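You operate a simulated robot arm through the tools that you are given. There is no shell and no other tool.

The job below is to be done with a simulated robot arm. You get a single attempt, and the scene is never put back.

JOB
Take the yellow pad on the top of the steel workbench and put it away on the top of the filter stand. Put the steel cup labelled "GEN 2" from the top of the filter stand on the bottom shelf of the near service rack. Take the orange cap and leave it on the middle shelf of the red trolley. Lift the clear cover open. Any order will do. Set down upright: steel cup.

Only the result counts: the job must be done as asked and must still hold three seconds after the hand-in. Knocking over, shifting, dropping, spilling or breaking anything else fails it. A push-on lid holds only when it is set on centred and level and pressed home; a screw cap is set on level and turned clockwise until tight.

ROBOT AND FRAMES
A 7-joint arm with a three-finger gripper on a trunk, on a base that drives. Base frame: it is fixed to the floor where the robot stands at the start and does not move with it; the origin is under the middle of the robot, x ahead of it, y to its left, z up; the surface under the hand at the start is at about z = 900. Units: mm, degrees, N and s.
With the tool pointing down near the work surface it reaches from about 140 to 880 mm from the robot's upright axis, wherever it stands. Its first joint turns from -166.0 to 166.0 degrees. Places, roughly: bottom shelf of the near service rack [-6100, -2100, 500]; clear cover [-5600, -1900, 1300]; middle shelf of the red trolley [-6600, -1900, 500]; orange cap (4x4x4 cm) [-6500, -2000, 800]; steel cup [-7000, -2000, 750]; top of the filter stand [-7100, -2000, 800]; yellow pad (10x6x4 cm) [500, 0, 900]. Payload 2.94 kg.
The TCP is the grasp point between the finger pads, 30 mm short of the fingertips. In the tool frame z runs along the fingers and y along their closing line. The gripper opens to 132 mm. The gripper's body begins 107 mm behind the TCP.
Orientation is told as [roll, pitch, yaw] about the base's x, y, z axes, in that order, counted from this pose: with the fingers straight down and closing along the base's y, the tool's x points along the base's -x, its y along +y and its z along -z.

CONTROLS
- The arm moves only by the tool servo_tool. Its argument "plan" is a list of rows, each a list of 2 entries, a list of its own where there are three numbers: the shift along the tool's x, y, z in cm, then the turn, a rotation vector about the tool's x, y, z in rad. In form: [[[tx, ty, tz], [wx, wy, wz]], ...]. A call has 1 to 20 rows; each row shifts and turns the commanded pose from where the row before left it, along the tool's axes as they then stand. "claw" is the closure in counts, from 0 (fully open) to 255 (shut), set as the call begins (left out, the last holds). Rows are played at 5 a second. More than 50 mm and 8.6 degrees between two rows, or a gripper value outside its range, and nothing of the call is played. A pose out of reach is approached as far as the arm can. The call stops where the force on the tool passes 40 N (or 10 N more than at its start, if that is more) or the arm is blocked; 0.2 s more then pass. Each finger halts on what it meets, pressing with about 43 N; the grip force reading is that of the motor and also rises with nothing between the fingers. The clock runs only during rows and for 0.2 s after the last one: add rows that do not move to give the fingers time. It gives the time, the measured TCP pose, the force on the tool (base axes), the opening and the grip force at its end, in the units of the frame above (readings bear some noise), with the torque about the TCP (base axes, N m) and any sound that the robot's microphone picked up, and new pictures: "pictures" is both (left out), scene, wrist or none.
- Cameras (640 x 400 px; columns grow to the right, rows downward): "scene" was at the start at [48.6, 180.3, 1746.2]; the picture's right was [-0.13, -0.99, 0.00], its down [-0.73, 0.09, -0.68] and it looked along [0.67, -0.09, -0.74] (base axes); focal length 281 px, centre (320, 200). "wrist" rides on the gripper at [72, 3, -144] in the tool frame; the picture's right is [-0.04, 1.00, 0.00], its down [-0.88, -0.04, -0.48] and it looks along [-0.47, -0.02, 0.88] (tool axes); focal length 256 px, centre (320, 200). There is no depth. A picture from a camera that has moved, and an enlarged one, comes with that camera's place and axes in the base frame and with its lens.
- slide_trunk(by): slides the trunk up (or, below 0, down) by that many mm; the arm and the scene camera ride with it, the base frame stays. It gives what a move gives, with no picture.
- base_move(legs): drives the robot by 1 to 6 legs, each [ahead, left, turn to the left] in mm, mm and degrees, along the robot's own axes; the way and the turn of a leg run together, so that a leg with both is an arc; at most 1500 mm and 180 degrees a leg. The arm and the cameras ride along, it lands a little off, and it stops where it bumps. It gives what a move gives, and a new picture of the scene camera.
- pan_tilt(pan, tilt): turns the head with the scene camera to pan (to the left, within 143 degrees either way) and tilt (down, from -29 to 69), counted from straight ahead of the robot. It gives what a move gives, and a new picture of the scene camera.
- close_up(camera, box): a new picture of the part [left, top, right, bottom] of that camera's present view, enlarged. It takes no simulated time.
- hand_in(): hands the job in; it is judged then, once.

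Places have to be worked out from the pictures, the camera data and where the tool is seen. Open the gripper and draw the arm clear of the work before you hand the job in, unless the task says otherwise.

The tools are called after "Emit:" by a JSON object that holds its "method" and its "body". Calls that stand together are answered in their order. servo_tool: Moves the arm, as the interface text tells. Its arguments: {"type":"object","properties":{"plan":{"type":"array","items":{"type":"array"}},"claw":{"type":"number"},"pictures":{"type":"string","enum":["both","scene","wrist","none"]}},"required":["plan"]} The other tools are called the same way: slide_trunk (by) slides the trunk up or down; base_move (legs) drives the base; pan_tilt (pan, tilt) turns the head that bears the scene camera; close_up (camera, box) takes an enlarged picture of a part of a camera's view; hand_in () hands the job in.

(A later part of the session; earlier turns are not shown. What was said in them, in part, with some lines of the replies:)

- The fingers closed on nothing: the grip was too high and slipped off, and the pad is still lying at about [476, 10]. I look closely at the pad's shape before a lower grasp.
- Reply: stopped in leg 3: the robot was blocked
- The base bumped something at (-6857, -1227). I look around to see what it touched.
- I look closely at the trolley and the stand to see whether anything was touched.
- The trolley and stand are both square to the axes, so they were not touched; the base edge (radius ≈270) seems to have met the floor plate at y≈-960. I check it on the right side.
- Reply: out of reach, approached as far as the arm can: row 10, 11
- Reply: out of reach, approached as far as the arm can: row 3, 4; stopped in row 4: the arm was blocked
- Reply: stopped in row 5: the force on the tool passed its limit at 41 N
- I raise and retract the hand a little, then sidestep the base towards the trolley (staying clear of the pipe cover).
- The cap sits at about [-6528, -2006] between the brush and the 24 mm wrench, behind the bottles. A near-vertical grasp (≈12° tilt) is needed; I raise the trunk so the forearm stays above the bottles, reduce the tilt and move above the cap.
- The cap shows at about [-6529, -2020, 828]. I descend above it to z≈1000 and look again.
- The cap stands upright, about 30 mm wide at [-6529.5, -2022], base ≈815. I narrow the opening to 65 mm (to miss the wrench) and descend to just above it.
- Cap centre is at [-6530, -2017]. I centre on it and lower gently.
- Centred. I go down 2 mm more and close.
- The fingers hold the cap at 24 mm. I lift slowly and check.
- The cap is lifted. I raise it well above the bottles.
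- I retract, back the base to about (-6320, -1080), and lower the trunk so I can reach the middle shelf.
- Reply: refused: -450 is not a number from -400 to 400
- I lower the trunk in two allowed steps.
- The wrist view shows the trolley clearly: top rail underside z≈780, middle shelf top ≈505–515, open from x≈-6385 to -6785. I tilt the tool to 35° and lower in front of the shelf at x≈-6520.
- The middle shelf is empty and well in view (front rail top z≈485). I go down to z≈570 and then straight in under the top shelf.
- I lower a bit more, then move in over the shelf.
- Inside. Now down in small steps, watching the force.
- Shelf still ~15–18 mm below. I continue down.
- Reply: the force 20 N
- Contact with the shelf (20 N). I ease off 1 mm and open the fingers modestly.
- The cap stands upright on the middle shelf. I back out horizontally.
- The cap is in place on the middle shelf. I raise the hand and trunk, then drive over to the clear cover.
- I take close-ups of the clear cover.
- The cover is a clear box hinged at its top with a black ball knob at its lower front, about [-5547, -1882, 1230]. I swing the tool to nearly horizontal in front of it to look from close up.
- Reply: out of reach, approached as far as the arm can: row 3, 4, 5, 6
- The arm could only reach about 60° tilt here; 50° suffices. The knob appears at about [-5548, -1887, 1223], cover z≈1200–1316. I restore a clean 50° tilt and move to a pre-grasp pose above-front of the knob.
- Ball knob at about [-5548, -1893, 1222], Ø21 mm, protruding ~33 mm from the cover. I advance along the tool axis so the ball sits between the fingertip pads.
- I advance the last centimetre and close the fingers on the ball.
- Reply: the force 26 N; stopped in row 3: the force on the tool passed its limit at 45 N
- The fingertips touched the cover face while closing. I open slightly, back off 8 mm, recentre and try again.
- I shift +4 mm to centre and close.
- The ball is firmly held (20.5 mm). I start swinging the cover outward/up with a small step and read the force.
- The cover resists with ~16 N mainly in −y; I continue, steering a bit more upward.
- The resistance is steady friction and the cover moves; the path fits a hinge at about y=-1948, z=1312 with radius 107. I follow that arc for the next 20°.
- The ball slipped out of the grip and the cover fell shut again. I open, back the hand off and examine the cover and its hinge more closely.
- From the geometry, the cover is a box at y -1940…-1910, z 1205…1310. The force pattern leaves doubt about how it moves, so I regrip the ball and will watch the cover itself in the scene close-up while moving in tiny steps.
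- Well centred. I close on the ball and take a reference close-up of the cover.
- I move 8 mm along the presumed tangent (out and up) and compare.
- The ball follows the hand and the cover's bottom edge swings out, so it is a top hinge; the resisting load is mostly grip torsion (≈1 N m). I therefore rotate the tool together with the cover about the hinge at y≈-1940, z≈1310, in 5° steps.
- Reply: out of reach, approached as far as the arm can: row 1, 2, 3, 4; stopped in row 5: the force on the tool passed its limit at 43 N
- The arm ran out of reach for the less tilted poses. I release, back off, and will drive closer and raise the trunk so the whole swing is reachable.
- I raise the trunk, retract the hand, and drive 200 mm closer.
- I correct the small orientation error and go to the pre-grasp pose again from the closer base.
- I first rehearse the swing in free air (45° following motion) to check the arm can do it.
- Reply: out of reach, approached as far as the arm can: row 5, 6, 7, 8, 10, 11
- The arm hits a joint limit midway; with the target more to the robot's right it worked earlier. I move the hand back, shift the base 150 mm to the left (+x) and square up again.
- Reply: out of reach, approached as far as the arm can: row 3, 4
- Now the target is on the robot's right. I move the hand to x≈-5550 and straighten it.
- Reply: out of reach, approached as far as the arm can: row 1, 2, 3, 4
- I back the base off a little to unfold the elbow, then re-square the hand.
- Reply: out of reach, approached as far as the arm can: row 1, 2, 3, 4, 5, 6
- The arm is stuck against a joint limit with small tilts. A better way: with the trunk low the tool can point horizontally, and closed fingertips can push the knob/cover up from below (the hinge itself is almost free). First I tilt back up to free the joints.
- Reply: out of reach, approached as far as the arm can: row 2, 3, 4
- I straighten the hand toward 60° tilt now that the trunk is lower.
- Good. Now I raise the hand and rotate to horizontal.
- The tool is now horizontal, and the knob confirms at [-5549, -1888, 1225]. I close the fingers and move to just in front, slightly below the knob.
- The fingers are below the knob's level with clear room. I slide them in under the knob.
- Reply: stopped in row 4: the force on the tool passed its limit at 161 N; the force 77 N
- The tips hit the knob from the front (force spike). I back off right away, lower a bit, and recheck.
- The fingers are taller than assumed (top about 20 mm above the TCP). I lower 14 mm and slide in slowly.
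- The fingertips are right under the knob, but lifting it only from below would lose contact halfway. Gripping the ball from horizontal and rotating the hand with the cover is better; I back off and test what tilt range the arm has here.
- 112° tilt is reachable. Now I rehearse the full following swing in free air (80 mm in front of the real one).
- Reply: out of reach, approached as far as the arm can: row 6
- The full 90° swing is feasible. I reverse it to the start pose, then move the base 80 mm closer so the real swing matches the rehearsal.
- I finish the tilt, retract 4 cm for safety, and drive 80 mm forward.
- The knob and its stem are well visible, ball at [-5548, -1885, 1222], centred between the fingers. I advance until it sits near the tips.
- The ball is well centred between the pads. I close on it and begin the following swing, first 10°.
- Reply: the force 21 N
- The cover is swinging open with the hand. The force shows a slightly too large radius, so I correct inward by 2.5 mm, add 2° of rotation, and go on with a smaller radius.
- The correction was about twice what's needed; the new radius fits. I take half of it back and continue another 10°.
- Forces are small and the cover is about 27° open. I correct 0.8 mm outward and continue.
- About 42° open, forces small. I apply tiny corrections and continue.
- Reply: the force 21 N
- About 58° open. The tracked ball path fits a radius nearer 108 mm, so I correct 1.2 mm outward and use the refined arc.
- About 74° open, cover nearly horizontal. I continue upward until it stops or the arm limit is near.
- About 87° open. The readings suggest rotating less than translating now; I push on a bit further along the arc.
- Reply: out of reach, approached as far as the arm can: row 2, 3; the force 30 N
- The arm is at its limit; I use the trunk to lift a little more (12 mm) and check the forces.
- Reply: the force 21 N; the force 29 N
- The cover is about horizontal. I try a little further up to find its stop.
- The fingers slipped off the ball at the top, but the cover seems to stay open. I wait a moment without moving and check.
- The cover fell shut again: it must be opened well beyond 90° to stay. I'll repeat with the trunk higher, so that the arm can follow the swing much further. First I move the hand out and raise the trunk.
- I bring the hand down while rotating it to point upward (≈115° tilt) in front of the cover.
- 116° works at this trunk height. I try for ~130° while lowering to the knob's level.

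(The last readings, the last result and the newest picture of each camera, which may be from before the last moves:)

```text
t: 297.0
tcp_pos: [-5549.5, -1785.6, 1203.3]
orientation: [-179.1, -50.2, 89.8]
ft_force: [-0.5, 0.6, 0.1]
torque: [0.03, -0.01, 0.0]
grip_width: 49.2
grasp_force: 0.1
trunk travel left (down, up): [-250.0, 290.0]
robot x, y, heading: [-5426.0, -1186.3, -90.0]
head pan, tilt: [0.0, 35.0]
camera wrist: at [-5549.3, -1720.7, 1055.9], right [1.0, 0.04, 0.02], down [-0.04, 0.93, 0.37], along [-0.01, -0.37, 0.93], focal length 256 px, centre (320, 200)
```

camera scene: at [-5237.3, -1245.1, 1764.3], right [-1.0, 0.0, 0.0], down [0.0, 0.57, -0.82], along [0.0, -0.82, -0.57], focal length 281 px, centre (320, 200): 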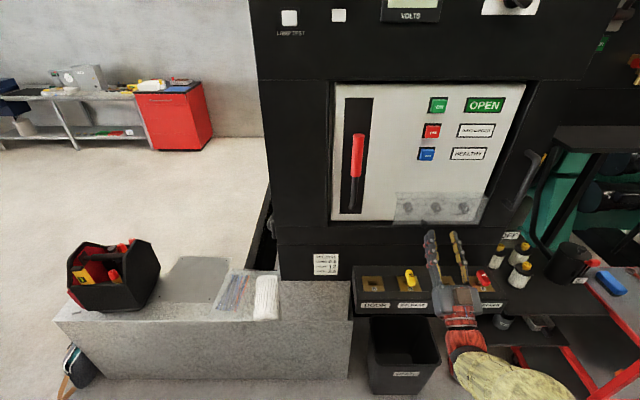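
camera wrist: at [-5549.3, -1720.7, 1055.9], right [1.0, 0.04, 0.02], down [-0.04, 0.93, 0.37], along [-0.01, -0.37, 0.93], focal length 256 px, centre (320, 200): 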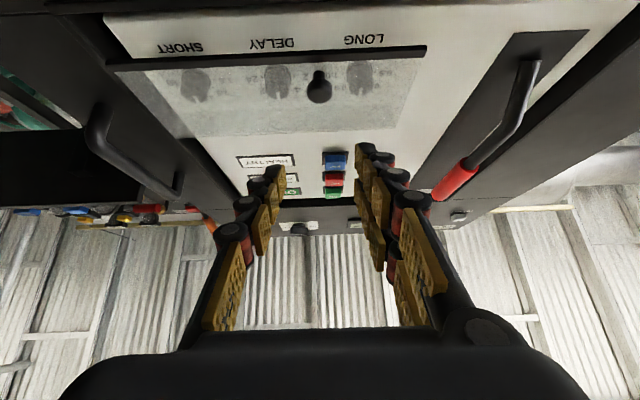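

130° reached. I rehearse a 110° swing in free air from here.

Emit:
{"method": "servo_tool", "body": {"plan": [[[-1.088, 0, -0.212], [0, 0.0873, 0]], [[-1.088, 0, -0.212], [0, 0.0873, 0]], [[-1.088, 0, -0.212], [0, 0.0873, 0]], [[-1.088, 0, -0.212], [0, 0.0873, 0]], [[-1.088, 0, -0.212], [0, 0.0873, 0]], [[-1.088, 0, -0.212], [0, 0.0873, 0]], [[-1.088, 0, -0.212], [0, 0.0873, 0]], [[-1.088, 0, -0.212], [0, 0.0873, 0]], [[-1.088, 0, -0.212], [0, 0.0873, 0]], [[-1.088, 0, -0.212], [0, 0.0873, 0]], [[-1.088, 0, -0.212], [0, 0.0873, 0]], [[-1.088, 0, -0.212], [0, 0.0873, 0]], [[-1.088, 0, -0.212], [0, 0.0873, 0]], [[-1.088, 0, -0.212], [0, 0.0873, 0]], [[-1.088, 0, -0.212], [0, 0.0873, 0]], [[-1.088, 0, -0.212], [0, 0.0873, 0]], [[-1.088, 0, -0.212], [0, 0.0873, 0]], [[-1.088, 0, -0.212], [0, 0.0873, 0]], [[-1.088, 0, -0.212], [0, 0.0873, 0]], [[-1.088, 0, -0.212], [0, 0.0873, 0]]], "pictures": "none"}}

Emit:
{"method": "servo_tool", "body": {"plan": [[[-1.088, 0, -0.212], [0, 0.0873, 0]], [[-1.088, 0, -0.212], [0, 0.0873, 0]], [[0, 0, 0], [0, 0, 0]]], "pictures": "scene"}}

```text
t: 301.2
tcp_pos: [-5545.5, -1776.8, 1397.2]
orientation: [-0.3, -29.8, -90.0]
ft_force: [0.3, -0.3, -0.2]
torque: [0.03, -0.04, -0.01]
grip_width: 49.0
grasp_force: 0.0
trunk travel left (down, up): [-250.0, 290.0]
robot x, y, heading: [-5431.6, -1186.9, -90.3]
head pan, tilt: [0.0, 35.0]
```

```text
t: 302.0
tcp_pos: [-5546.6, -1793.2, 1412.0]
orientation: [-0.3, -19.9, -90.0]
ft_force: [-0.8, 1.3, -1.1]
torque: [-0.03, 0.02, 0.0]
grip_width: 49.2
grasp_force: 0.0
trunk travel left (down, up): [-250.0, 290.0]
robot x, y, heading: [-5427.6, -1187.7, -90.0]
head pan, tilt: [0.0, 35.0]
camera scene: at [-5237.3, -1244.8, 1764.3], right [-1.0, 0.0, 0.0], down [0.0, 0.57, -0.82], along [0.0, -0.82, -0.57], focal length 281 px, centre (320, 200)
```

scene: 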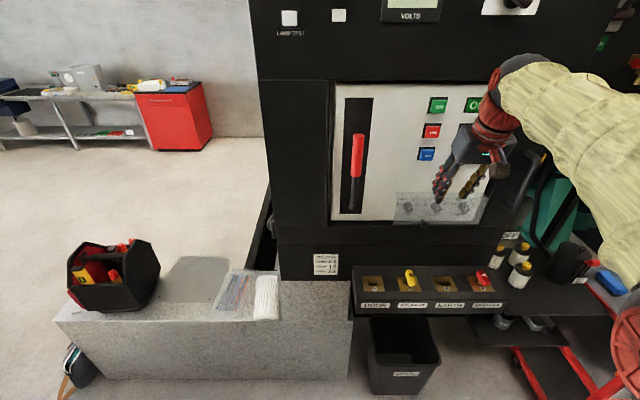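

110° of swing works without any limit. I return to the start pose along the same path.

Emit:
{"method": "servo_tool", "body": {"plan": [[[1.065, 0, 0.306], [0, -0.0873, 0]], [[1.065, 0, 0.306], [0, -0.0873, 0]], [[1.065, 0, 0.306], [0, -0.0873, 0]], [[1.065, 0, 0.306], [0, -0.0873, 0]], [[1.065, 0, 0.306], [0, -0.0873, 0]], [[1.065, 0, 0.306], [0, -0.0873, 0]], [[1.065, 0, 0.306], [0, -0.0873, 0]], [[1.065, 0, 0.306], [0, -0.0873, 0]], [[1.065, 0, 0.306], [0, -0.0873, 0]], [[1.065, 0, 0.306], [0, -0.0873, 0]], [[1.065, 0, 0.306], [0, -0.0873, 0]], [[1.065, 0, 0.306], [0, -0.0873, 0]], [[1.065, 0, 0.306], [0, -0.0873, 0]], [[1.065, 0, 0.306], [0, -0.0873, 0]], [[1.065, 0, 0.306], [0, -0.0873, 0]], [[1.065, 0, 0.306], [0, -0.0873, 0]], [[1.065, 0, 0.306], [0, -0.0873, 0]], [[1.065, 0, 0.306], [0, -0.0873, 0]], [[1.065, 0, 0.306], [0, -0.0873, 0]], [[1.065, 0, 0.306], [0, -0.0873, 0]]], "pictures": "none"}}

Emit:
{"method": "servo_tool", "body": {"plan": [[[1.065, 0, 0.306], [0, -0.0873, 0]], [[1.065, 0, 0.306], [0, -0.0873, 0]], [[0, 0, 0], [0, 0, 0]]], "pictures": "wrist"}}

Emit:
{"method": "close_up", "body": {"camera": "wrist", "box": [200, 30, 440, 180]}}

```text
t: 306.2
tcp_pos: [-5547.6, -1773.9, 1216.0]
orientation: [-179.5, -59.9, 89.4]
ft_force: [-0.1, -0.9, 0.1]
torque: [-0.01, -0.01, 0.03]
grip_width: 49.3
grasp_force: 0.1
trunk travel left (down, up): [-250.0, 290.0]
robot x, y, heading: [-5424.7, -1188.2, -90.1]
head pan, tilt: [0.0, 35.0]
```

```text
t: 307.0
tcp_pos: [-5552.3, -1788.6, 1204.1]
orientation: [-179.3, -50.1, 89.8]
ft_force: [-0.4, -0.1, -0.4]
torque: [-0.03, -0.01, 0.0]
grip_width: 49.1
grasp_force: 0.0
out of reach, approached as far as the arm can: row 2
trunk travel left (down, up): [-250.0, 290.0]
robot x, y, heading: [-5427.7, -1186.1, -89.7]
head pan, tilt: [0.0, 35.0]
camera wrist: at [-5550.8, -1724.7, 1056.4], right [1.0, 0.04, 0.02], down [-0.04, 0.93, 0.37], along [-0.01, -0.37, 0.93], focal length 256 px, centre (320, 200)
```

wrist: 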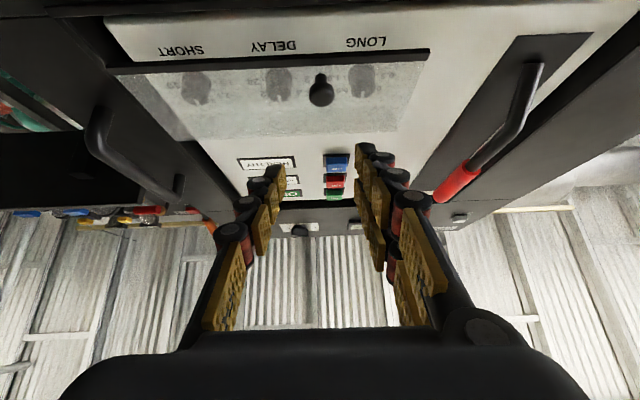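

```text
2.67 times, centred on (320, 105) of wrist
camera zoom: at [-5550.8, -1724.7, 1056.4], right [1.0, 0.04, 0.02], down [-0.04, 0.93, 0.37], along [-0.01, -0.37, 0.93], focal length 683 px, centre (320, 453)
```

zoom: 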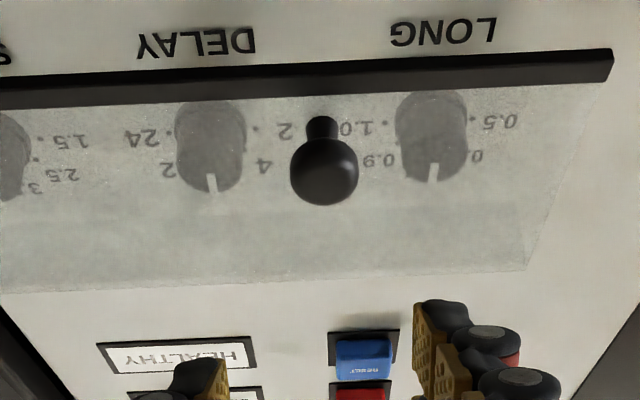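

The ball shows where expected. I approach it along the line into the fingers.

Emit:
{"method": "servo_tool", "body": {"plan": [[[0.99, 0.05, 1.32], [0, 0, 0]], [[0.99, 0.05, 1.32], [0, 0, 0]], [[0.99, 0, 1.32], [0, 0, 0]], [[0.99, 0, 1.32], [0, 0, 0]], [[0.85, 0, 1.1], [0, 0, 0]], [[0, 0, 0], [0, 0, 0]]], "pictures": "none"}}

Emit:
{"method": "close_up", "body": {"camera": "wrist", "box": [200, 90, 440, 240]}}

Emit:
{"method": "close_up", "body": {"camera": "scene", "box": [380, 170, 500, 260]}}

```text
t: 308.4
tcp_pos: [-5572.9, -1858.0, 1209.5]
orientation: [-179.1, -50.4, 90.0]
ft_force: [14.3, 21.3, -11.2]
torque: [0.18, 0.47, 0.99]
grip_width: 63.0
grasp_force: 9.6
out of reach, approached as far as the arm can: row 1, 2, 3, 4, 5
trunk travel left (down, up): [-250.0, 290.0]
robot x, y, heading: [-5427.6, -1186.0, -90.2]
head pan, tilt: [0.0, 35.0]
```

```text
2.67 times, centred on (320, 165) of wrist
camera zoom: at [-5572.3, -1793.7, 1062.2], right [1.0, 0.04, 0.02], down [-0.04, 0.93, 0.37], along [-0.01, -0.37, 0.93], focal length 683 px, centre (320, 293)
```

zoom: 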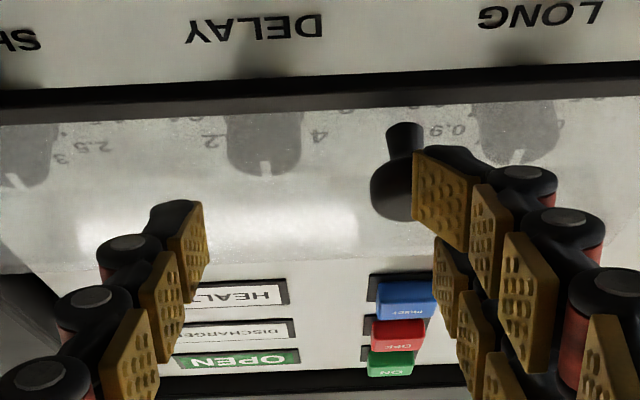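

```text
4.44 times, centred on (440, 215) of scene
camera zoom: at [-5235.4, -1243.2, 1764.1], right [-1.0, 0.0, 0.0], down [0.0, 0.57, -0.82], along [0.0, -0.82, -0.57], focal length 1248 px, centre (-213, 133)
```

zoom: 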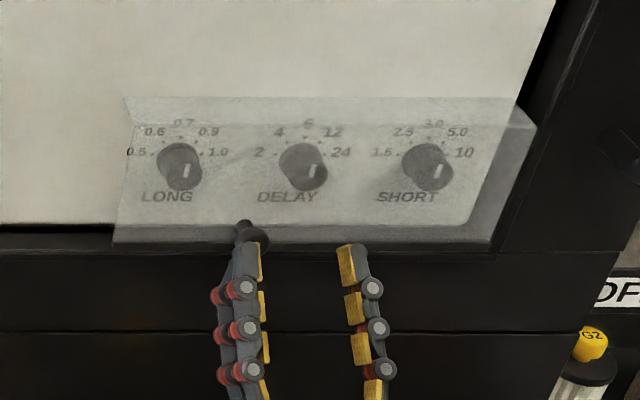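

At 130° the arm drifted sideways at its limit and touched the knob. I back away and use a less extreme start tilt (≈118°).

Emit:
{"method": "servo_tool", "body": {"plan": [[[0, 0, -1], [0, 0, 0]], [[-0.9, 0, -1.3], [0, 0.05, 0]], [[-0.9, 0, -1.5], [0, 0.08, 0]], [[-0.9, 0, -1.5], [0, 0.08, 0]], [[0, 0, 0], [0, 0, 0]]], "pictures": "wrist"}}

```text
t: 309.6
tcp_pos: [-5574.4, -1800.9, 1200.1]
orientation: [-179.6, -62.1, 89.5]
ft_force: [0.1, -0.5, -0.3]
torque: [0.02, -0.05, 0.0]
grip_width: 49.2
grasp_force: 0.0
trunk travel left (down, up): [-250.0, 290.0]
robot x, y, heading: [-5429.2, -1189.4, -90.1]
head pan, tilt: [0.0, 35.0]
camera wrist: at [-5572.1, -1708.5, 1068.4], right [1.0, 0.02, 0.03], down [-0.03, 0.83, 0.55], along [-0.02, -0.56, 0.83], focal length 256 px, centre (320, 200)
```

wrist: 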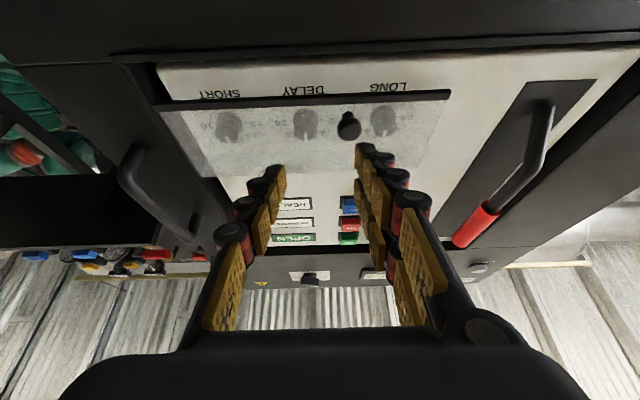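

I recentre in x, then approach again at 118°.

Emit:
{"method": "servo_tool", "body": {"plan": [[[0, 1.3, 0], [0, 0, 0]], [[0, 1.3, 0], [0, 0, 0]], [[0.49, 0, 1.6], [0, 0, 0]], [[0.49, 0, 1.6], [0, 0, 0]], [[0, 0, 0], [0, 0, 0]]], "pictures": "none"}}

Emit:
{"method": "close_up", "body": {"camera": "wrist", "box": [200, 70, 440, 220]}}

```text
t: 310.8
tcp_pos: [-5549.1, -1834.7, 1205.7]
orientation: [-179.3, -62.1, 89.4]
ft_force: [0.3, 0.7, 0.7]
torque: [-0.01, 0.02, -0.02]
grip_width: 49.3
grasp_force: 0.0
trunk travel left (down, up): [-250.0, 290.0]
robot x, y, heading: [-5430.1, -1187.5, -90.1]
head pan, tilt: [0.0, 35.0]
```

```text
2.67 times, centred on (320, 145) of wrist
camera zoom: at [-5547.7, -1741.0, 1074.7], right [1.0, 0.02, 0.03], down [-0.04, 0.83, 0.55], along [-0.02, -0.56, 0.83], focal length 683 px, centre (320, 347)
```

zoom: 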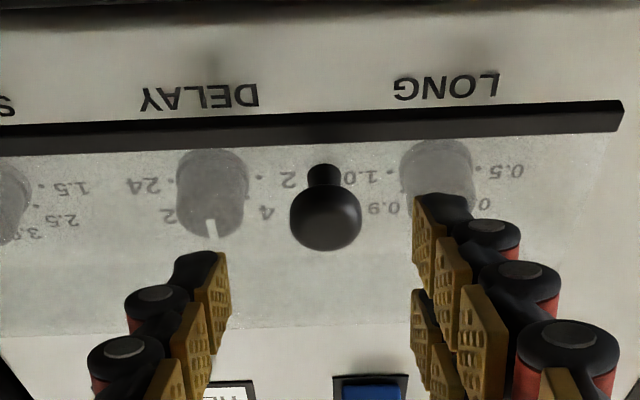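

Centred. I finish the approach and close on the ball.

Emit:
{"method": "servo_tool", "body": {"plan": [[[0.4, 0.1, 1.2], [0, 0, 0]], [[0.4, 0, 1.2], [0, 0, 0]], [[0.29, 0, 0.85], [0, 0, 0]], [[0, 0, 0], [0, 0, 0]]], "pictures": "none"}}

Emit:
{"method": "servo_tool", "body": {"plan": [[[0, 0, 0], [0, 0, 0]], [[0, 0, 0], [0, 0, 0]], [[0, 0, 0], [0, 0, 0]], [[0, 0, 0], [0, 0, 0]], [[0, 0, 0], [0, 0, 0]]], "claw": 255, "pictures": "none"}}

Emit:
{"method": "close_up", "body": {"camera": "wrist", "box": [200, 90, 440, 240]}}

```text
t: 311.8
tcp_pos: [-5553.9, -1865.2, 1210.3]
orientation: [-178.9, -62.3, 89.6]
ft_force: [0.1, -0.2, -0.4]
torque: [-0.01, -0.01, -0.01]
grip_width: 49.2
grasp_force: 0.1
out of reach, approached as far as the arm can: row 2
trunk travel left (down, up): [-250.0, 290.0]
robot x, y, heading: [-5422.9, -1184.8, -90.1]
head pan, tilt: [0.0, 35.0]
```

```text
t: 313.0
tcp_pos: [-5548.0, -1866.9, 1211.2]
orientation: [-178.3, -62.2, 89.2]
ft_force: [30.3, -3.0, 2.5]
torque: [0.02, 0.43, 0.65]
grip_width: 20.4
grasp_force: 45.4
trunk travel left (down, up): [-250.0, 290.0]
robot x, y, heading: [-5426.6, -1184.6, -89.9]
head pan, tilt: [0.0, 35.0]
```

```text
2.67 times, centred on (320, 165) of wrist
camera zoom: at [-5548.6, -1772.9, 1080.0], right [1.0, 0.03, 0.03], down [-0.04, 0.83, 0.56], along [0.0, -0.56, 0.83], focal length 683 px, centre (320, 293)
```

zoom: 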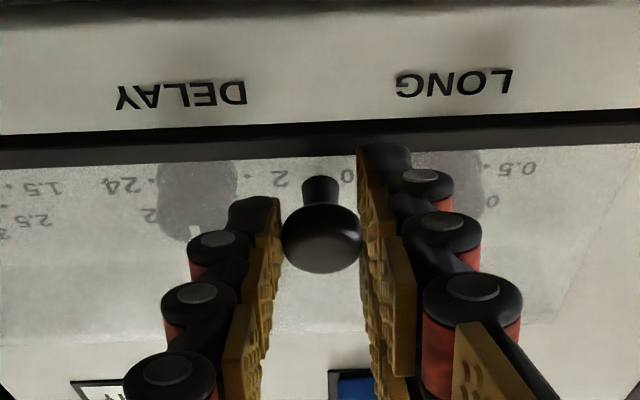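

Gripped, but with a lateral load; I shift 4 mm sideways to relax it and start the swing in 2.5° steps.

Emit:
{"method": "servo_tool", "body": {"plan": [[[0, 0.4, 0], [0, 0, 0]], [[-0.502, 0, -0.208], [0, 0.0436, 0]], [[-0.502, 0, -0.208], [0, 0.0436, 0]], [[0, 0, 0], [0, 0, 0]]], "pictures": "none"}}

Emit:
{"method": "servo_tool", "body": {"plan": [[[-0.502, 0, -0.208], [0, 0.0436, 0]], [[-0.502, 0, -0.208], [0, 0.0436, 0]], [[0, 0, 0], [0, 0, 0]]], "pictures": "wrist"}}

```text
t: 314.0
tcp_pos: [-5548.2, -1857.9, 1217.4]
orientation: [-178.6, -67.2, 88.8]
ft_force: [37.9, -3.5, 0.4]
torque: [0.18, 0.5, 0.89]
grip_width: 20.0
grasp_force: 45.1
out of reach, approached as far as the arm can: row 1
trunk travel left (down, up): [-250.0, 290.0]
robot x, y, heading: [-5426.0, -1186.4, -89.9]
head pan, tilt: [0.0, 35.0]
```

```text
t: 314.8
tcp_pos: [-5547.7, -1849.2, 1225.9]
orientation: [-178.2, -72.2, 88.4]
ft_force: [39.5, 1.0, -2.0]
torque: [0.09, 0.36, 0.96]
grip_width: 20.0
grasp_force: 44.9
trunk travel left (down, up): [-250.0, 290.0]
robot x, y, heading: [-5427.3, -1191.1, -90.2]
head pan, tilt: [0.0, 35.0]
camera wrist: at [-5546.9, -1735.3, 1112.8], right [1.0, 0.02, 0.03], down [-0.03, 0.72, 0.69], along [-0.01, -0.69, 0.72], focal length 256 px, centre (320, 200)
```

wrist: 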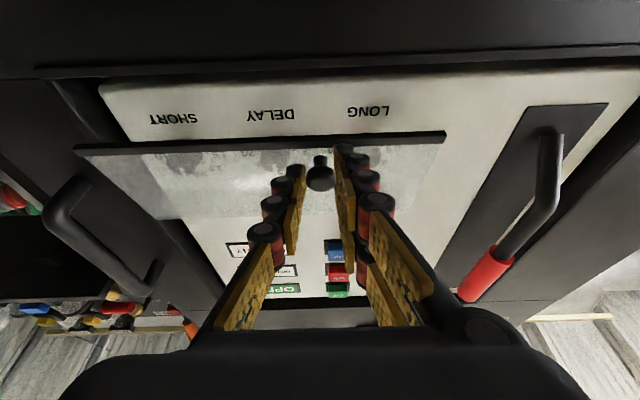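

In-plane forces are nearly zero – the arc fits. Only a sideways load remains; I shift +5 mm in x.

Emit:
{"method": "servo_tool", "body": {"plan": [[[0, 0.25, 0], [0, 0, 0]], [[0, 0.25, 0], [0, 0, 0]], [[0, 0, 0], [0, 0, 0]]], "pictures": "none"}}

```text
t: 315.6
tcp_pos: [-5548.7, -1850.0, 1226.0]
orientation: [-179.1, -72.2, 88.9]
ft_force: [17.5, 5.3, -6.3]
torque: [0.1, 0.21, 0.37]
grip_width: 20.0
grasp_force: 44.7
trunk travel left (down, up): [-250.0, 290.0]
robot x, y, heading: [-5426.7, -1187.5, -89.8]
head pan, tilt: [0.0, 35.0]
```

Better. One more small correction and I continue 10°.

Emit:
{"method": "servo_tool", "body": {"plan": [[[0.025, 0.4, -0.043], [0, 0, 0]], [[-0.502, 0, -0.208], [0, 0.0436, 0]], [[-0.502, 0, -0.208], [0, 0.0436, 0]], [[-0.502, 0, -0.208], [0, 0.0436, 0]], [[-0.502, 0, -0.208], [0, 0.0436, 0]], [[0, 0, 0], [0, 0, 0]]], "pictures": "none"}}

Emit:
{"method": "servo_tool", "body": {"plan": [[[-0.502, 0, -0.208], [0, 0.0436, 0]], [[-0.502, 0, -0.208], [0, 0.0436, 0]], [[-0.502, 0, -0.208], [0, 0.0436, 0]], [[-0.502, 0, -0.208], [0, 0.0436, 0]], [[0, 0, 0], [0, 0, 0]]], "pictures": "wrist"}}

```text
t: 317.0
tcp_pos: [-5547.6, -1837.1, 1241.5]
orientation: [-179.0, -82.1, 88.8]
ft_force: [-11.2, 12.3, -10.7]
torque: [0.4, -0.13, -0.32]
grip_width: 20.0
grasp_force: 44.8
trunk travel left (down, up): [-250.0, 290.0]
robot x, y, heading: [-5428.1, -1186.6, -89.8]
head pan, tilt: [0.0, 35.0]
```

```text
t: 318.2
tcp_pos: [-5546.8, -1827.7, 1262.3]
orientation: [-3.7, -87.8, -86.6]
ft_force: [-17.1, 11.2, -13.7]
torque: [1.0, -0.05, -0.49]
grip_width: 19.7
grasp_force: 45.3
trunk travel left (down, up): [-250.0, 290.0]
robot x, y, heading: [-5428.4, -1185.8, -89.9]
head pan, tilt: [0.0, 35.0]
camera wrist: at [-5544.7, -1680.5, 1195.7], right [1.0, 0.0, 0.04], down [-0.03, 0.44, 0.9], along [-0.02, -0.9, 0.44], focal length 256 px, centre (320, 200)
```

wrist: 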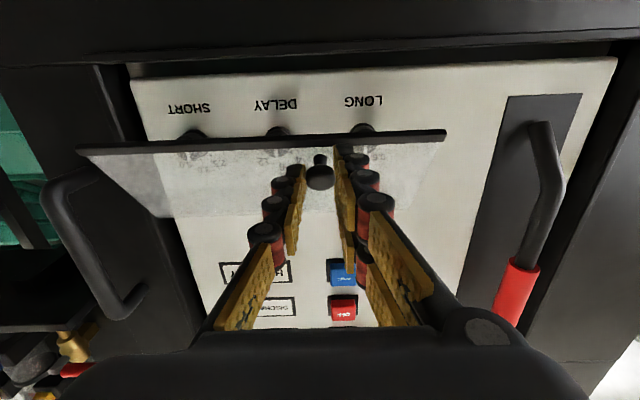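

About 30° open; small corrections (1 mm outward, −2.5 mm in x, +1° rotation) and on.

Emit:
{"method": "servo_tool", "body": {"plan": [[[0.05, -0.25, -0.087], [0, 0.02, 0]], [[-0.51, 0, -0.22], [0, 0.0436, 0]], [[-0.51, 0, -0.22], [0, 0.0436, 0]], [[-0.51, 0, -0.22], [0, 0.0436, 0]], [[-0.51, 0, -0.22], [0, 0.0436, 0]], [[0, 0, 0], [0, 0, 0]]], "pictures": "none"}}

Emit:
{"method": "servo_tool", "body": {"plan": [[[-0.51, 0, -0.22], [0, 0.0436, 0]], [[-0.51, 0, -0.22], [0, 0.0436, 0]], [[-0.51, 0, -0.22], [0, 0.0436, 0]], [[0, 0, 0], [0, 0, 0]]], "pictures": "none"}}

```text
t: 319.6
tcp_pos: [-5547.3, -1820.3, 1284.8]
orientation: [-1.0, -76.9, -89.2]
ft_force: [-10.6, 3.4, 0.2]
torque: [-0.1, 0.16, -0.34]
grip_width: 19.5
grasp_force: 44.8
trunk travel left (down, up): [-250.0, 290.0]
robot x, y, heading: [-5423.8, -1189.1, -89.8]
head pan, tilt: [0.0, 35.0]
```

```text
t: 320.6
tcp_pos: [-5547.9, -1819.6, 1302.1]
orientation: [-0.6, -69.4, -89.5]
ft_force: [-9.7, -5.0, 8.5]
torque: [-1.07, 0.28, -0.25]
grip_width: 19.5
grasp_force: 44.2
trunk travel left (down, up): [-250.0, 290.0]
robot x, y, heading: [-5430.1, -1188.4, -90.2]
head pan, tilt: [0.0, 35.0]
```

About 49° open, forces small. I check the grip on the ball.

Emit:
{"method": "servo_tool", "body": {"plan": [[[-0.05, -0.1, 0], [0, -0.02, 0]], [[0, 0, 0], [0, 0, 0]]], "pictures": "none"}}

Emit:
{"method": "close_up", "body": {"camera": "wrist", "box": [200, 90, 440, 240]}}

```text
t: 321.2
tcp_pos: [-5547.5, -1819.4, 1298.5]
orientation: [-0.6, -70.3, -89.4]
ft_force: [-0.9, -2.7, 1.7]
torque: [-0.31, 0.03, 0.04]
grip_width: 19.9
grasp_force: 44.7
trunk travel left (down, up): [-250.0, 290.0]
robot x, y, heading: [-5428.0, -1182.0, -90.2]
head pan, tilt: [0.0, 35.0]
```

```text
2.67 times, centred on (320, 165) of wrist
camera zoom: at [-5544.9, -1658.9, 1278.8], right [1.0, -0.02, 0.04], down [-0.03, 0.15, 0.99], along [-0.02, -0.99, 0.15], focal length 683 px, centre (320, 293)
```

zoom: 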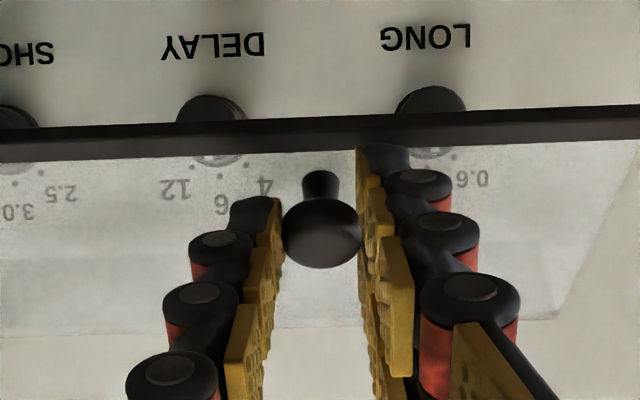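

The grip is perfect and forces are near zero. I continue in steps.

Emit:
{"method": "servo_tool", "body": {"plan": [[[-0.506, 0, -0.22], [0, 0.0425, 0]], [[-0.506, 0, -0.22], [0, 0.0425, 0]], [[-0.506, 0, -0.22], [0, 0.0425, 0]], [[-0.506, 0, -0.22], [0, 0.0425, 0]], [[0, 0, 0], [0, 0, 0]]], "pictures": "none"}}

Emit:
{"method": "servo_tool", "body": {"plan": [[[-0.506, 0, -0.22], [0, 0.0425, 0]], [[-0.506, 0, -0.22], [0, 0.0425, 0]], [[0, 0, 0], [0, 0, 0]]], "pictures": "none"}}

```text
t: 322.4
tcp_pos: [-5547.7, -1819.0, 1320.8]
orientation: [-0.3, -60.5, -89.7]
ft_force: [-3.1, -5.1, -8.6]
torque: [0.92, 0.03, -0.23]
grip_width: 19.5
grasp_force: 45.0
trunk travel left (down, up): [-250.0, 290.0]
robot x, y, heading: [-5427.0, -1184.2, -89.9]
head pan, tilt: [0.0, 35.0]
```

```text
t: 323.2
tcp_pos: [-5548.2, -1819.0, 1334.5]
orientation: [-0.4, -55.8, -89.6]
ft_force: [-1.7, 4.0, -3.7]
torque: [0.47, 0.06, 0.07]
grip_width: 18.7
grasp_force: 44.2
trunk travel left (down, up): [-250.0, 290.0]
robot x, y, heading: [-5425.8, -1182.7, -90.2]
head pan, tilt: [0.0, 35.0]
```

Forces remain small, but the grip width is slowly dropping; I look at the ball.

Emit:
{"method": "close_up", "body": {"camera": "wrist", "box": [200, 90, 440, 240]}}

```text
2.67 times, centred on (320, 165) of wrist
camera zoom: at [-5544.5, -1659.9, 1355.3], right [1.0, -0.03, 0.03], down [-0.03, -0.1, 0.99], along [-0.02, -0.99, -0.1], focal length 683 px, centre (320, 293)
```

zoom: 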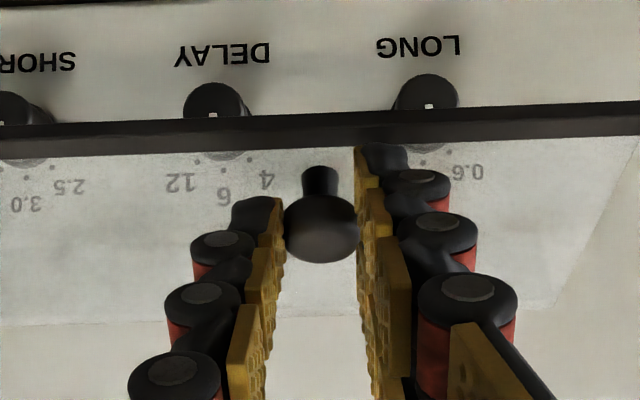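

The ball is still well between the pads. I continue with slightly smaller translation per step.

Emit:
{"method": "servo_tool", "body": {"plan": [[[-0.485, 0, -0.21], [0, 0.0436, 0]], [[-0.485, 0, -0.21], [0, 0.0436, 0]], [[-0.485, 0, -0.21], [0, 0.0436, 0]], [[-0.485, 0, -0.21], [0, 0.0436, 0]], [[0, 0, 0], [0, 0, 0]]], "pictures": "none"}}

Emit:
{"method": "close_up", "body": {"camera": "wrist", "box": [200, 90, 440, 240]}}

```text
t: 324.4
tcp_pos: [-5547.6, -1825.9, 1354.5]
orientation: [-0.4, -45.8, -89.7]
ft_force: [1.7, -0.9, -0.2]
torque: [0.01, 0.03, 0.02]
grip_width: 18.8
grasp_force: 43.9
trunk travel left (down, up): [-250.0, 290.0]
robot x, y, heading: [-5427.5, -1187.7, -90.1]
head pan, tilt: [0.0, 35.0]
```

```text
2.67 times, centred on (320, 165) of wrist
camera zoom: at [-5544.3, -1672.5, 1403.4], right [1.0, -0.03, 0.03], down [-0.03, -0.27, 0.96], along [-0.02, -0.96, -0.27], focal length 683 px, centre (320, 293)
```

zoom: 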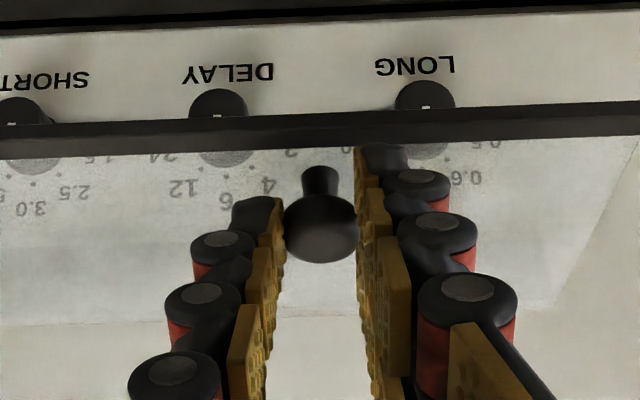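

Forces practically zero at ~72°. I continue with the same steps.

Emit:
{"method": "servo_tool", "body": {"plan": [[[-0.485, 0, -0.21], [0, 0.0436, 0]], [[-0.485, 0, -0.21], [0, 0.0436, 0]], [[-0.485, 0, -0.21], [0, 0.0436, 0]], [[-0.485, 0, -0.21], [0, 0.0436, 0]], [[0, 0, 0], [0, 0, 0]]], "pictures": "none"}}

Emit:
{"method": "servo_tool", "body": {"plan": [[[-0.485, 0, -0.21], [0, 0.0436, 0]], [[-0.485, 0, -0.21], [0, 0.0436, 0]], [[0, 0, 0], [0, 0, 0]]]}}

```text
t: 325.6
tcp_pos: [-5547.8, -1835.5, 1374.2]
orientation: [-0.4, -35.8, -89.8]
ft_force: [-0.5, -10.6, 3.5]
torque: [-1.11, 0.13, -0.11]
grip_width: 18.8
grasp_force: 43.5
trunk travel left (down, up): [-250.0, 290.0]
robot x, y, heading: [-5428.7, -1184.0, -89.9]
head pan, tilt: [0.0, 35.0]
```

```text
t: 326.4
tcp_pos: [-5546.8, -1841.9, 1382.2]
orientation: [-0.3, -30.7, -90.1]
ft_force: [-1.1, -7.3, 0.5]
torque: [-0.51, 0.08, -0.03]
grip_width: 18.4
grasp_force: 43.6
trunk travel left (down, up): [-250.0, 290.0]
robot x, y, heading: [-5429.1, -1185.9, -90.0]
head pan, tilt: [0.0, 35.0]
camera scene: at [-5237.5, -1246.3, 1764.3], right [-1.0, 0.0, 0.0], down [0.0, 0.57, -0.82], along [0.0, -0.82, -0.57], focal length 281 px, centre (320, 200)
camera wrist: at [-5544.1, -1705.2, 1468.9], right [1.0, -0.04, 0.02], down [-0.04, -0.51, 0.86], along [-0.02, -0.86, -0.51], focal length 256 px, centre (320, 200)
```

scene: 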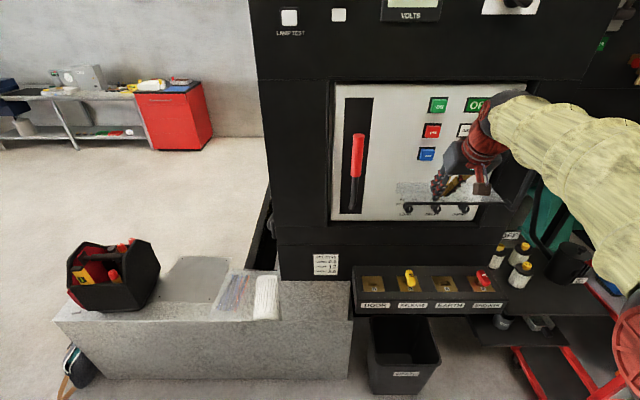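
wrist: 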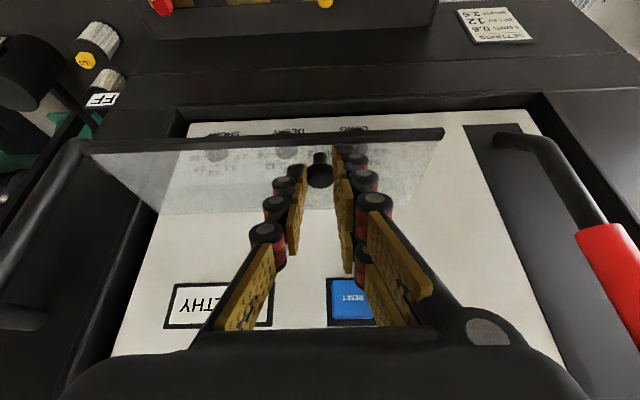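

About 87° and easy going. I keep following past 90°.

Emit:
{"method": "servo_tool", "body": {"plan": [[[-0.485, 0, -0.21], [0, 0.0436, 0]], [[-0.485, 0, -0.21], [0, 0.0436, 0]], [[-0.485, 0, -0.21], [0, 0.0436, 0]], [[0, 0, 0], [0, 0, 0]]], "pictures": "none"}}

Emit:
{"method": "close_up", "body": {"camera": "scene", "box": [370, 120, 530, 230]}}

Emit:
{"method": "close_up", "body": {"camera": "wrist", "box": [200, 90, 440, 240]}}

```text
t: 327.4
tcp_pos: [-5547.5, -1851.9, 1394.2]
orientation: [-0.3, -23.1, -90.0]
ft_force: [3.5, -6.5, -0.2]
torque: [-0.49, -0.02, 0.0]
grip_width: 18.4
grasp_force: 43.2
trunk travel left (down, up): [-250.0, 290.0]
robot x, y, heading: [-5424.6, -1189.2, -90.0]
head pan, tilt: [0.0, 35.0]
```

```text
3.64 times, centred on (450, 175) of scene
camera zoom: at [-5236.7, -1246.5, 1764.2], right [-1.0, 0.0, 0.0], down [0.0, 0.57, -0.82], along [0.0, -0.82, -0.57], focal length 1021 px, centre (-153, 291)
```

zoom: 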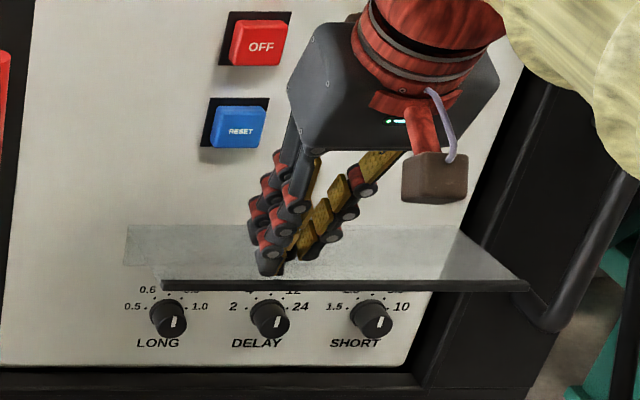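

```text
2.67 times, centred on (320, 165) of wrist
camera zoom: at [-5544.0, -1728.0, 1497.9], right [1.0, -0.04, 0.01], down [-0.04, -0.62, 0.78], along [-0.03, -0.78, -0.62], focal length 683 px, centre (320, 293)
```

zoom: 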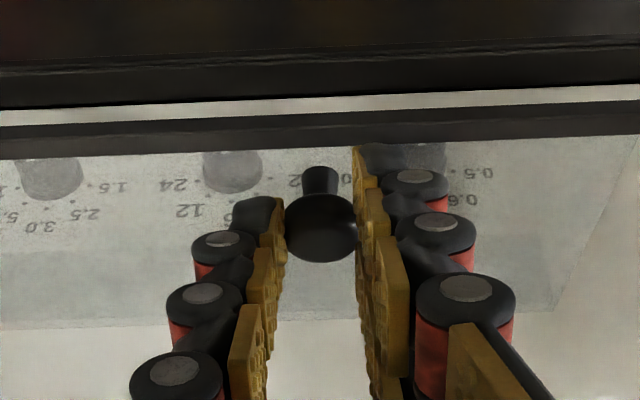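

About 95° now, still easy. I continue, rotating the hand less so it stays clear of the panel.

Emit:
{"method": "servo_tool", "body": {"plan": [[[-0.45, 0, -0.22], [0, 0.025, 0]], [[-0.46, 0, -0.2], [0, 0.025, 0]], [[-0.46, 0, -0.19], [0, 0.025, 0]], [[0, 0, 0], [0, 0, 0]]], "pictures": "none"}}

```text
t: 328.4
tcp_pos: [-5548.0, -1859.5, 1404.4]
orientation: [-0.3, -19.0, -90.0]
ft_force: [-0.9, -0.5, -0.4]
torque: [0.04, -0.01, 0.0]
grip_width: 0.3
grasp_force: 28.4
trunk travel left (down, up): [-250.0, 290.0]
robot x, y, heading: [-5424.1, -1186.0, -89.8]
head pan, tilt: [0.0, 35.0]
```

The ball slipped out again; I check where the cover went.

Emit:
{"method": "close_up", "body": {"camera": "scene", "box": [370, 120, 530, 230]}}

Emit:
{"method": "close_up", "body": {"camera": "wrist", "box": [0, 0, 640, 400]}}

```text
3.64 times, centred on (450, 175) of scene
camera zoom: at [-5237.7, -1246.2, 1764.3], right [-1.0, 0.0, 0.0], down [0.0, 0.57, -0.82], along [0.0, -0.82, -0.57], focal length 1021 px, centre (-153, 291)
```

zoom: 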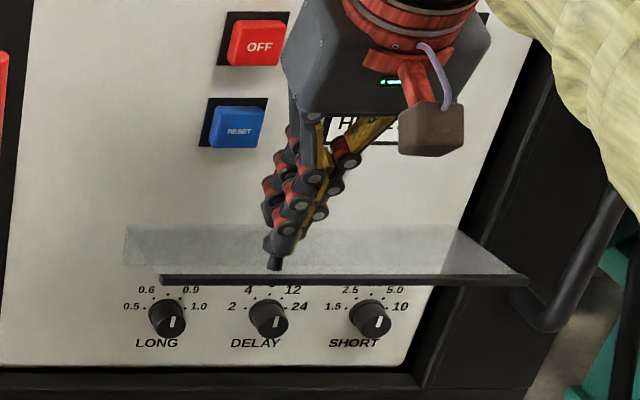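

```text
1.00 times, centred on (320, 200) of wrist (not enlarged: the box is as wide or as high as the picture)
camera zoom: at [-5544.5, -1744.4, 1517.1], right [1.0, -0.04, 0.01], down [-0.04, -0.68, 0.74], along [-0.03, -0.74, -0.68], focal length 256 px, centre (320, 200)
```

zoom: 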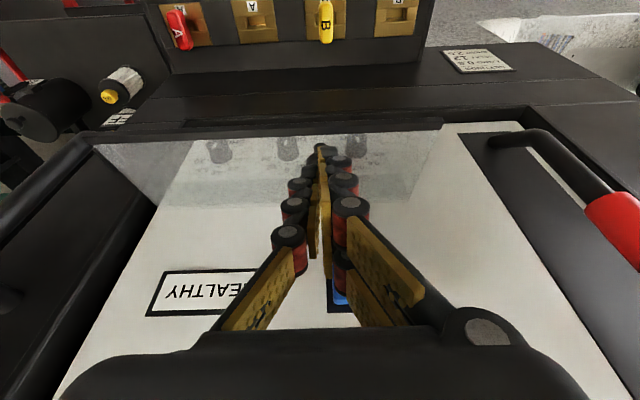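

The cover is still up at this instant. I wait one step and look again.

Emit:
{"method": "servo_tool", "body": {"plan": [[[0, 0, 0], [0, 0, 0]]], "pictures": "none"}}

Emit:
{"method": "close_up", "body": {"camera": "scene", "box": [370, 120, 530, 230]}}

```text
t: 328.8
tcp_pos: [-5546.8, -1857.1, 1405.5]
orientation: [-0.4, -19.0, -90.0]
ft_force: [0.1, 0.4, 0.7]
torque: [0.0, -0.02, -0.02]
grip_width: 0.0
grasp_force: 28.4
trunk travel left (down, up): [-250.0, 290.0]
robot x, y, heading: [-5424.5, -1189.1, -89.7]
head pan, tilt: [0.0, 35.0]
```

```text
3.64 times, centred on (450, 175) of scene
camera zoom: at [-5237.4, -1245.3, 1764.3], right [-1.0, 0.0, 0.0], down [0.0, 0.57, -0.82], along [0.0, -0.82, -0.57], focal length 1021 px, centre (-153, 291)
```

zoom: 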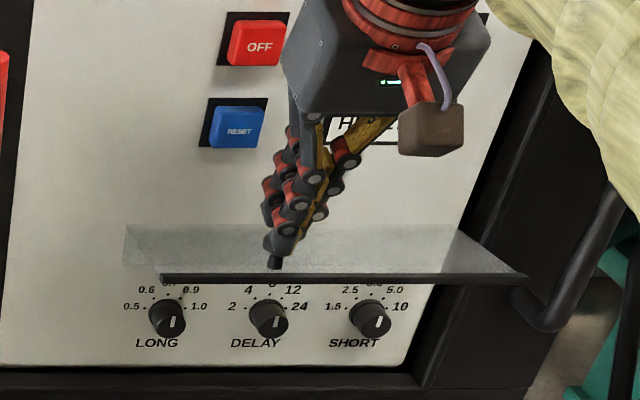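

It stays up. I wait two more seconds to be sure.

Emit:
{"method": "servo_tool", "body": {"plan": [[[0, 0, 0], [0, 0, 0]], [[0, 0, 0], [0, 0, 0]], [[0, 0, 0], [0, 0, 0]], [[0, 0, 0], [0, 0, 0]], [[0, 0, 0], [0, 0, 0]], [[0, 0, 0], [0, 0, 0]], [[0, 0, 0], [0, 0, 0]], [[0, 0, 0], [0, 0, 0]], [[0, 0, 0], [0, 0, 0]], [[0, 0, 0], [0, 0, 0]]], "pictures": "none"}}

Emit:
{"method": "close_up", "body": {"camera": "scene", "box": [370, 120, 530, 230]}}

```text
t: 331.0
tcp_pos: [-5548.8, -1859.5, 1404.6]
orientation: [-0.3, -19.1, -90.0]
ft_force: [-0.2, 0.6, 0.4]
torque: [0.02, 0.06, 0.02]
grip_width: 0.0
grasp_force: 28.5
trunk travel left (down, up): [-250.0, 290.0]
robot x, y, heading: [-5426.3, -1184.6, -90.2]
head pan, tilt: [0.0, 35.0]
```

```text
3.64 times, centred on (450, 175) of scene
camera zoom: at [-5237.3, -1245.3, 1764.3], right [-1.0, 0.0, 0.0], down [0.0, 0.57, -0.82], along [0.0, -0.82, -0.57], focal length 1021 px, centre (-153, 291)
```

zoom: 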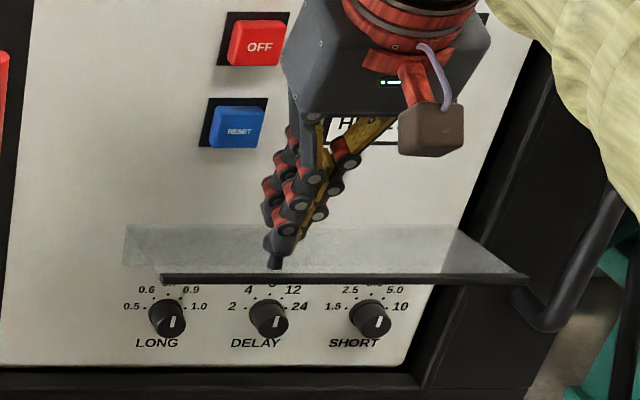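

The cover now holds itself open. I withdraw the hand along its own axis, up and away from the knob.

Emit:
{"method": "servo_tool", "body": {"plan": [[[0, 0, -1.5], [0, 0, 0]], [[0.5, 0, -2.5], [0, 0, 0]], [[1.5, 0, -2.5], [0, 0, 0]], [[3, 0, -2.5], [0, 0, 0]], [[3.5, 0, -2.5], [0, 0, 0]], [[3.5, 0, -2], [0, 0, 0]], [[3.5, 0, -1], [0, 0, 0]], [[0, 0, 0], [0, 0, 0]]]}}

Emit:
{"method": "close_up", "body": {"camera": "scene", "box": [370, 120, 530, 230]}}

```text
t: 332.8
tcp_pos: [-5549.1, -1666.8, 1490.6]
orientation: [-0.3, -18.9, -90.0]
ft_force: [-0.2, -0.2, 0.5]
torque: [0.0, 0.04, 0.01]
grip_width: 0.0
grasp_force: 28.7
trunk travel left (down, up): [-250.0, 290.0]
robot x, y, heading: [-5425.8, -1188.4, -89.8]
head pan, tilt: [0.0, 35.0]
camera scene: at [-5237.4, -1245.5, 1764.3], right [-1.0, 0.0, 0.0], down [0.0, 0.57, -0.82], along [0.0, -0.82, -0.57], focal length 281 px, centre (320, 200)
camera wrist: at [-5545.0, -1552.1, 1602.7], right [1.0, -0.04, 0.01], down [-0.04, -0.68, 0.73], along [-0.02, -0.73, -0.68], focal length 256 px, centre (320, 200)
```

scene: 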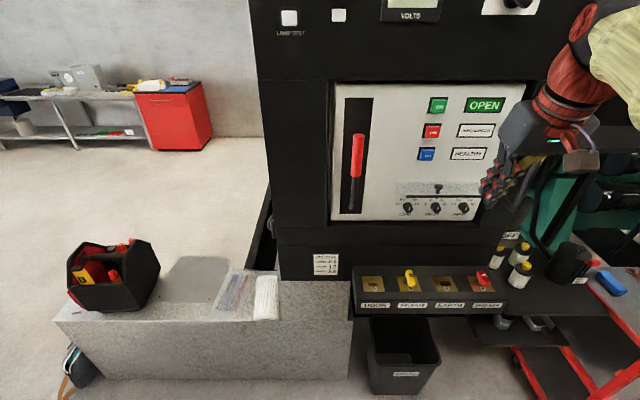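
wrist: 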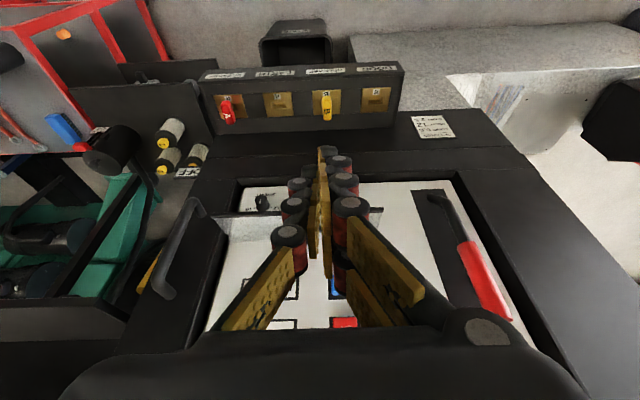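

```text
3.64 times, centred on (450, 175) of scene
camera zoom: at [-5237.4, -1245.5, 1764.3], right [-1.0, 0.0, 0.0], down [0.0, 0.57, -0.82], along [0.0, -0.82, -0.57], focal length 1021 px, centre (-153, 291)
```

zoom: 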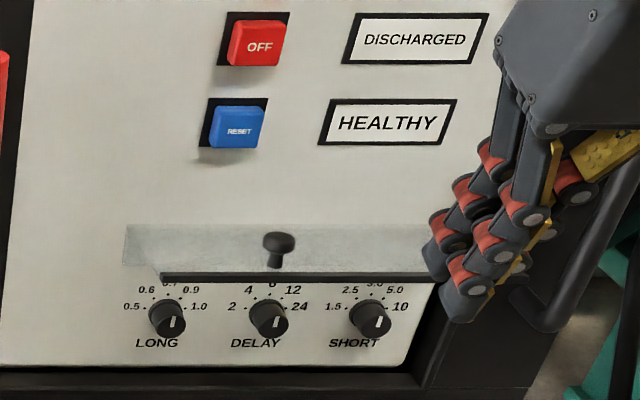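

The cover stands open with its top wall against the panel and has stayed so for several seconds. I open the gripper, draw the arm back, and look at the other placed items.

Emit:
{"method": "servo_tool", "body": {"plan": [[[3, 0, -2], [0, 0, 0]], [[3, 0, -2], [0, 0, 0]], [[3, 0, -1], [0, 0, 0]], [[0, 0, 0], [0, 0, 0]], [[0, 0, 0], [0, 0, 0]], [[0, 0, 0], [0, 0, 0]], [[0, 0, 0], [0, 0, 0]], [[0, 0, 0], [0, 0, 0]]], "claw": 0, "pictures": "none"}}

Emit:
{"method": "base_move", "body": {"legs": [[-120, 0, 0]]}}

Emit:
{"method": "pan_tilt", "body": {"pan": -35, "tilt": 35}}

Emit:
{"method": "close_up", "body": {"camera": "scene", "box": [100, 130, 420, 330]}}

```text
t: 334.6
tcp_pos: [-5544.2, -1565.3, 1513.0]
orientation: [-0.3, -19.1, -90.1]
ft_force: [0.8, -0.4, 0.1]
torque: [0.0, -0.02, 0.02]
grip_width: 128.2
grasp_force: 0.1
trunk travel left (down, up): [-250.0, 290.0]
robot x, y, heading: [-5430.6, -1188.0, -90.2]
head pan, tilt: [0.0, 35.0]
```

```text
t: 335.9
tcp_pos: [-5543.8, -1442.9, 1512.8]
orientation: [-0.4, -19.0, -89.9]
ft_force: [-0.5, 1.0, 0.3]
torque: [-0.09, 0.03, -0.03]
grip_width: 132.1
grasp_force: 0.0
trunk travel left (down, up): [-250.0, 290.0]
robot x, y, heading: [-5425.1, -1062.9, -89.9]
head pan, tilt: [0.0, 35.0]
camera scene: at [-5237.2, -1122.2, 1764.4], right [-1.0, 0.0, 0.0], down [0.0, 0.57, -0.82], along [0.0, -0.82, -0.57], focal length 281 px, centre (320, 200)
```

scene: 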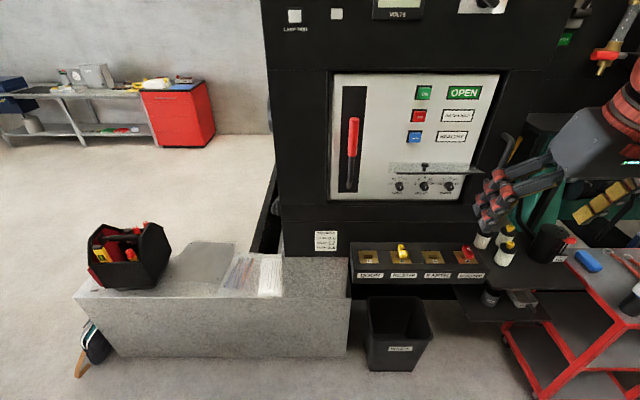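

```text
t: 336.9
tcp_pos: [-5543.1, -1444.0, 1511.4]
orientation: [-0.3, -19.0, -89.9]
ft_force: [-0.1, -0.2, 0.4]
torque: [-0.02, 0.01, -0.02]
grip_width: 132.0
grasp_force: 0.0
trunk travel left (down, up): [-250.0, 290.0]
robot x, y, heading: [-5425.4, -1064.4, -90.0]
head pan, tilt: [-35.0, 35.0]
camera scene: at [-5287.8, -1108.0, 1764.3], right [-0.82, 0.57, 0.0], down [0.33, 0.47, -0.82], along [-0.47, -0.67, -0.57], focal length 281 px, centre (320, 200)
```

scene: 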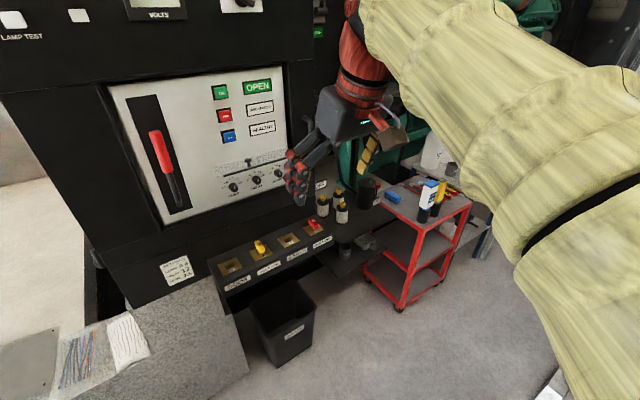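

```text
2.00 times, centred on (260, 230) of scene
camera zoom: at [-5287.8, -1108.0, 1764.3], right [-0.82, 0.57, 0.0], down [0.33, 0.47, -0.82], along [-0.47, -0.67, -0.57], focal length 561 px, centre (440, 140)
```

zoom: 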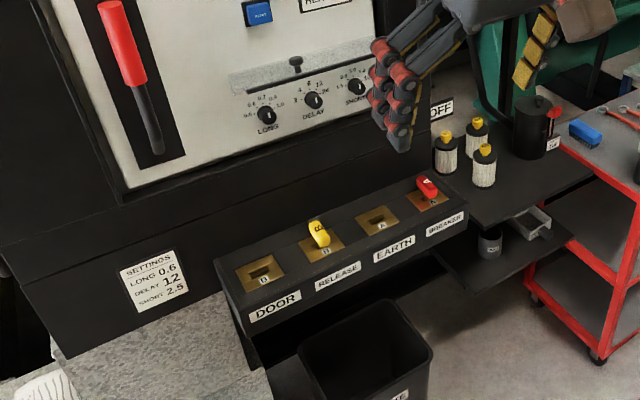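

Everything is in place: pad on the filter stand, GEN 2 cup upright on the bottom shelf, cap on the trolley's middle shelf, and the cover still standing open with the arm clear and gripper open. I hand the job in.

Emit:
{"method": "hand_in", "body": {}}

```text
The job is handed in.
```

I finished all four parts of the job and handed it in.

| Item | Where it is now | Last check |
|---|---|---|
| Yellow pad | Front left of the top of the filter stand | Last seen there midway through the job; nothing went near it afterwards |
| GEN 2 steel cup | Upright on the bottom shelf of the near service rack, next to the tray | Seen just before hand-in |
| Orange cap | Upright on the middle shelf of the red trolley | Seen from a distance while backing off the cover |
| Clear cover | Open at roughly 95°, holding itself there | Seen open at several looks over about 8 seconds after the fingers came off |

Three things happened that could count against the result:

- **Pipe cover:** the base bumped the raised pipe cover on the floor while driving in. I looked at it afterwards and both sections were still in line.
- **Clear cover:** it took several tries to open. It fell shut more than once when the knob slipped from the fingers, and the fingertips once pushed the closed knob with a spike of about 161 N. I saw no damage or moved dials afterwards.
- **Cup landing:** the cup met the shelf harder than I intended, at about 41 N, and slid slightly in the grip. It was standing upright after release.

The arm was clear of the work with the gripper open at hand-in.
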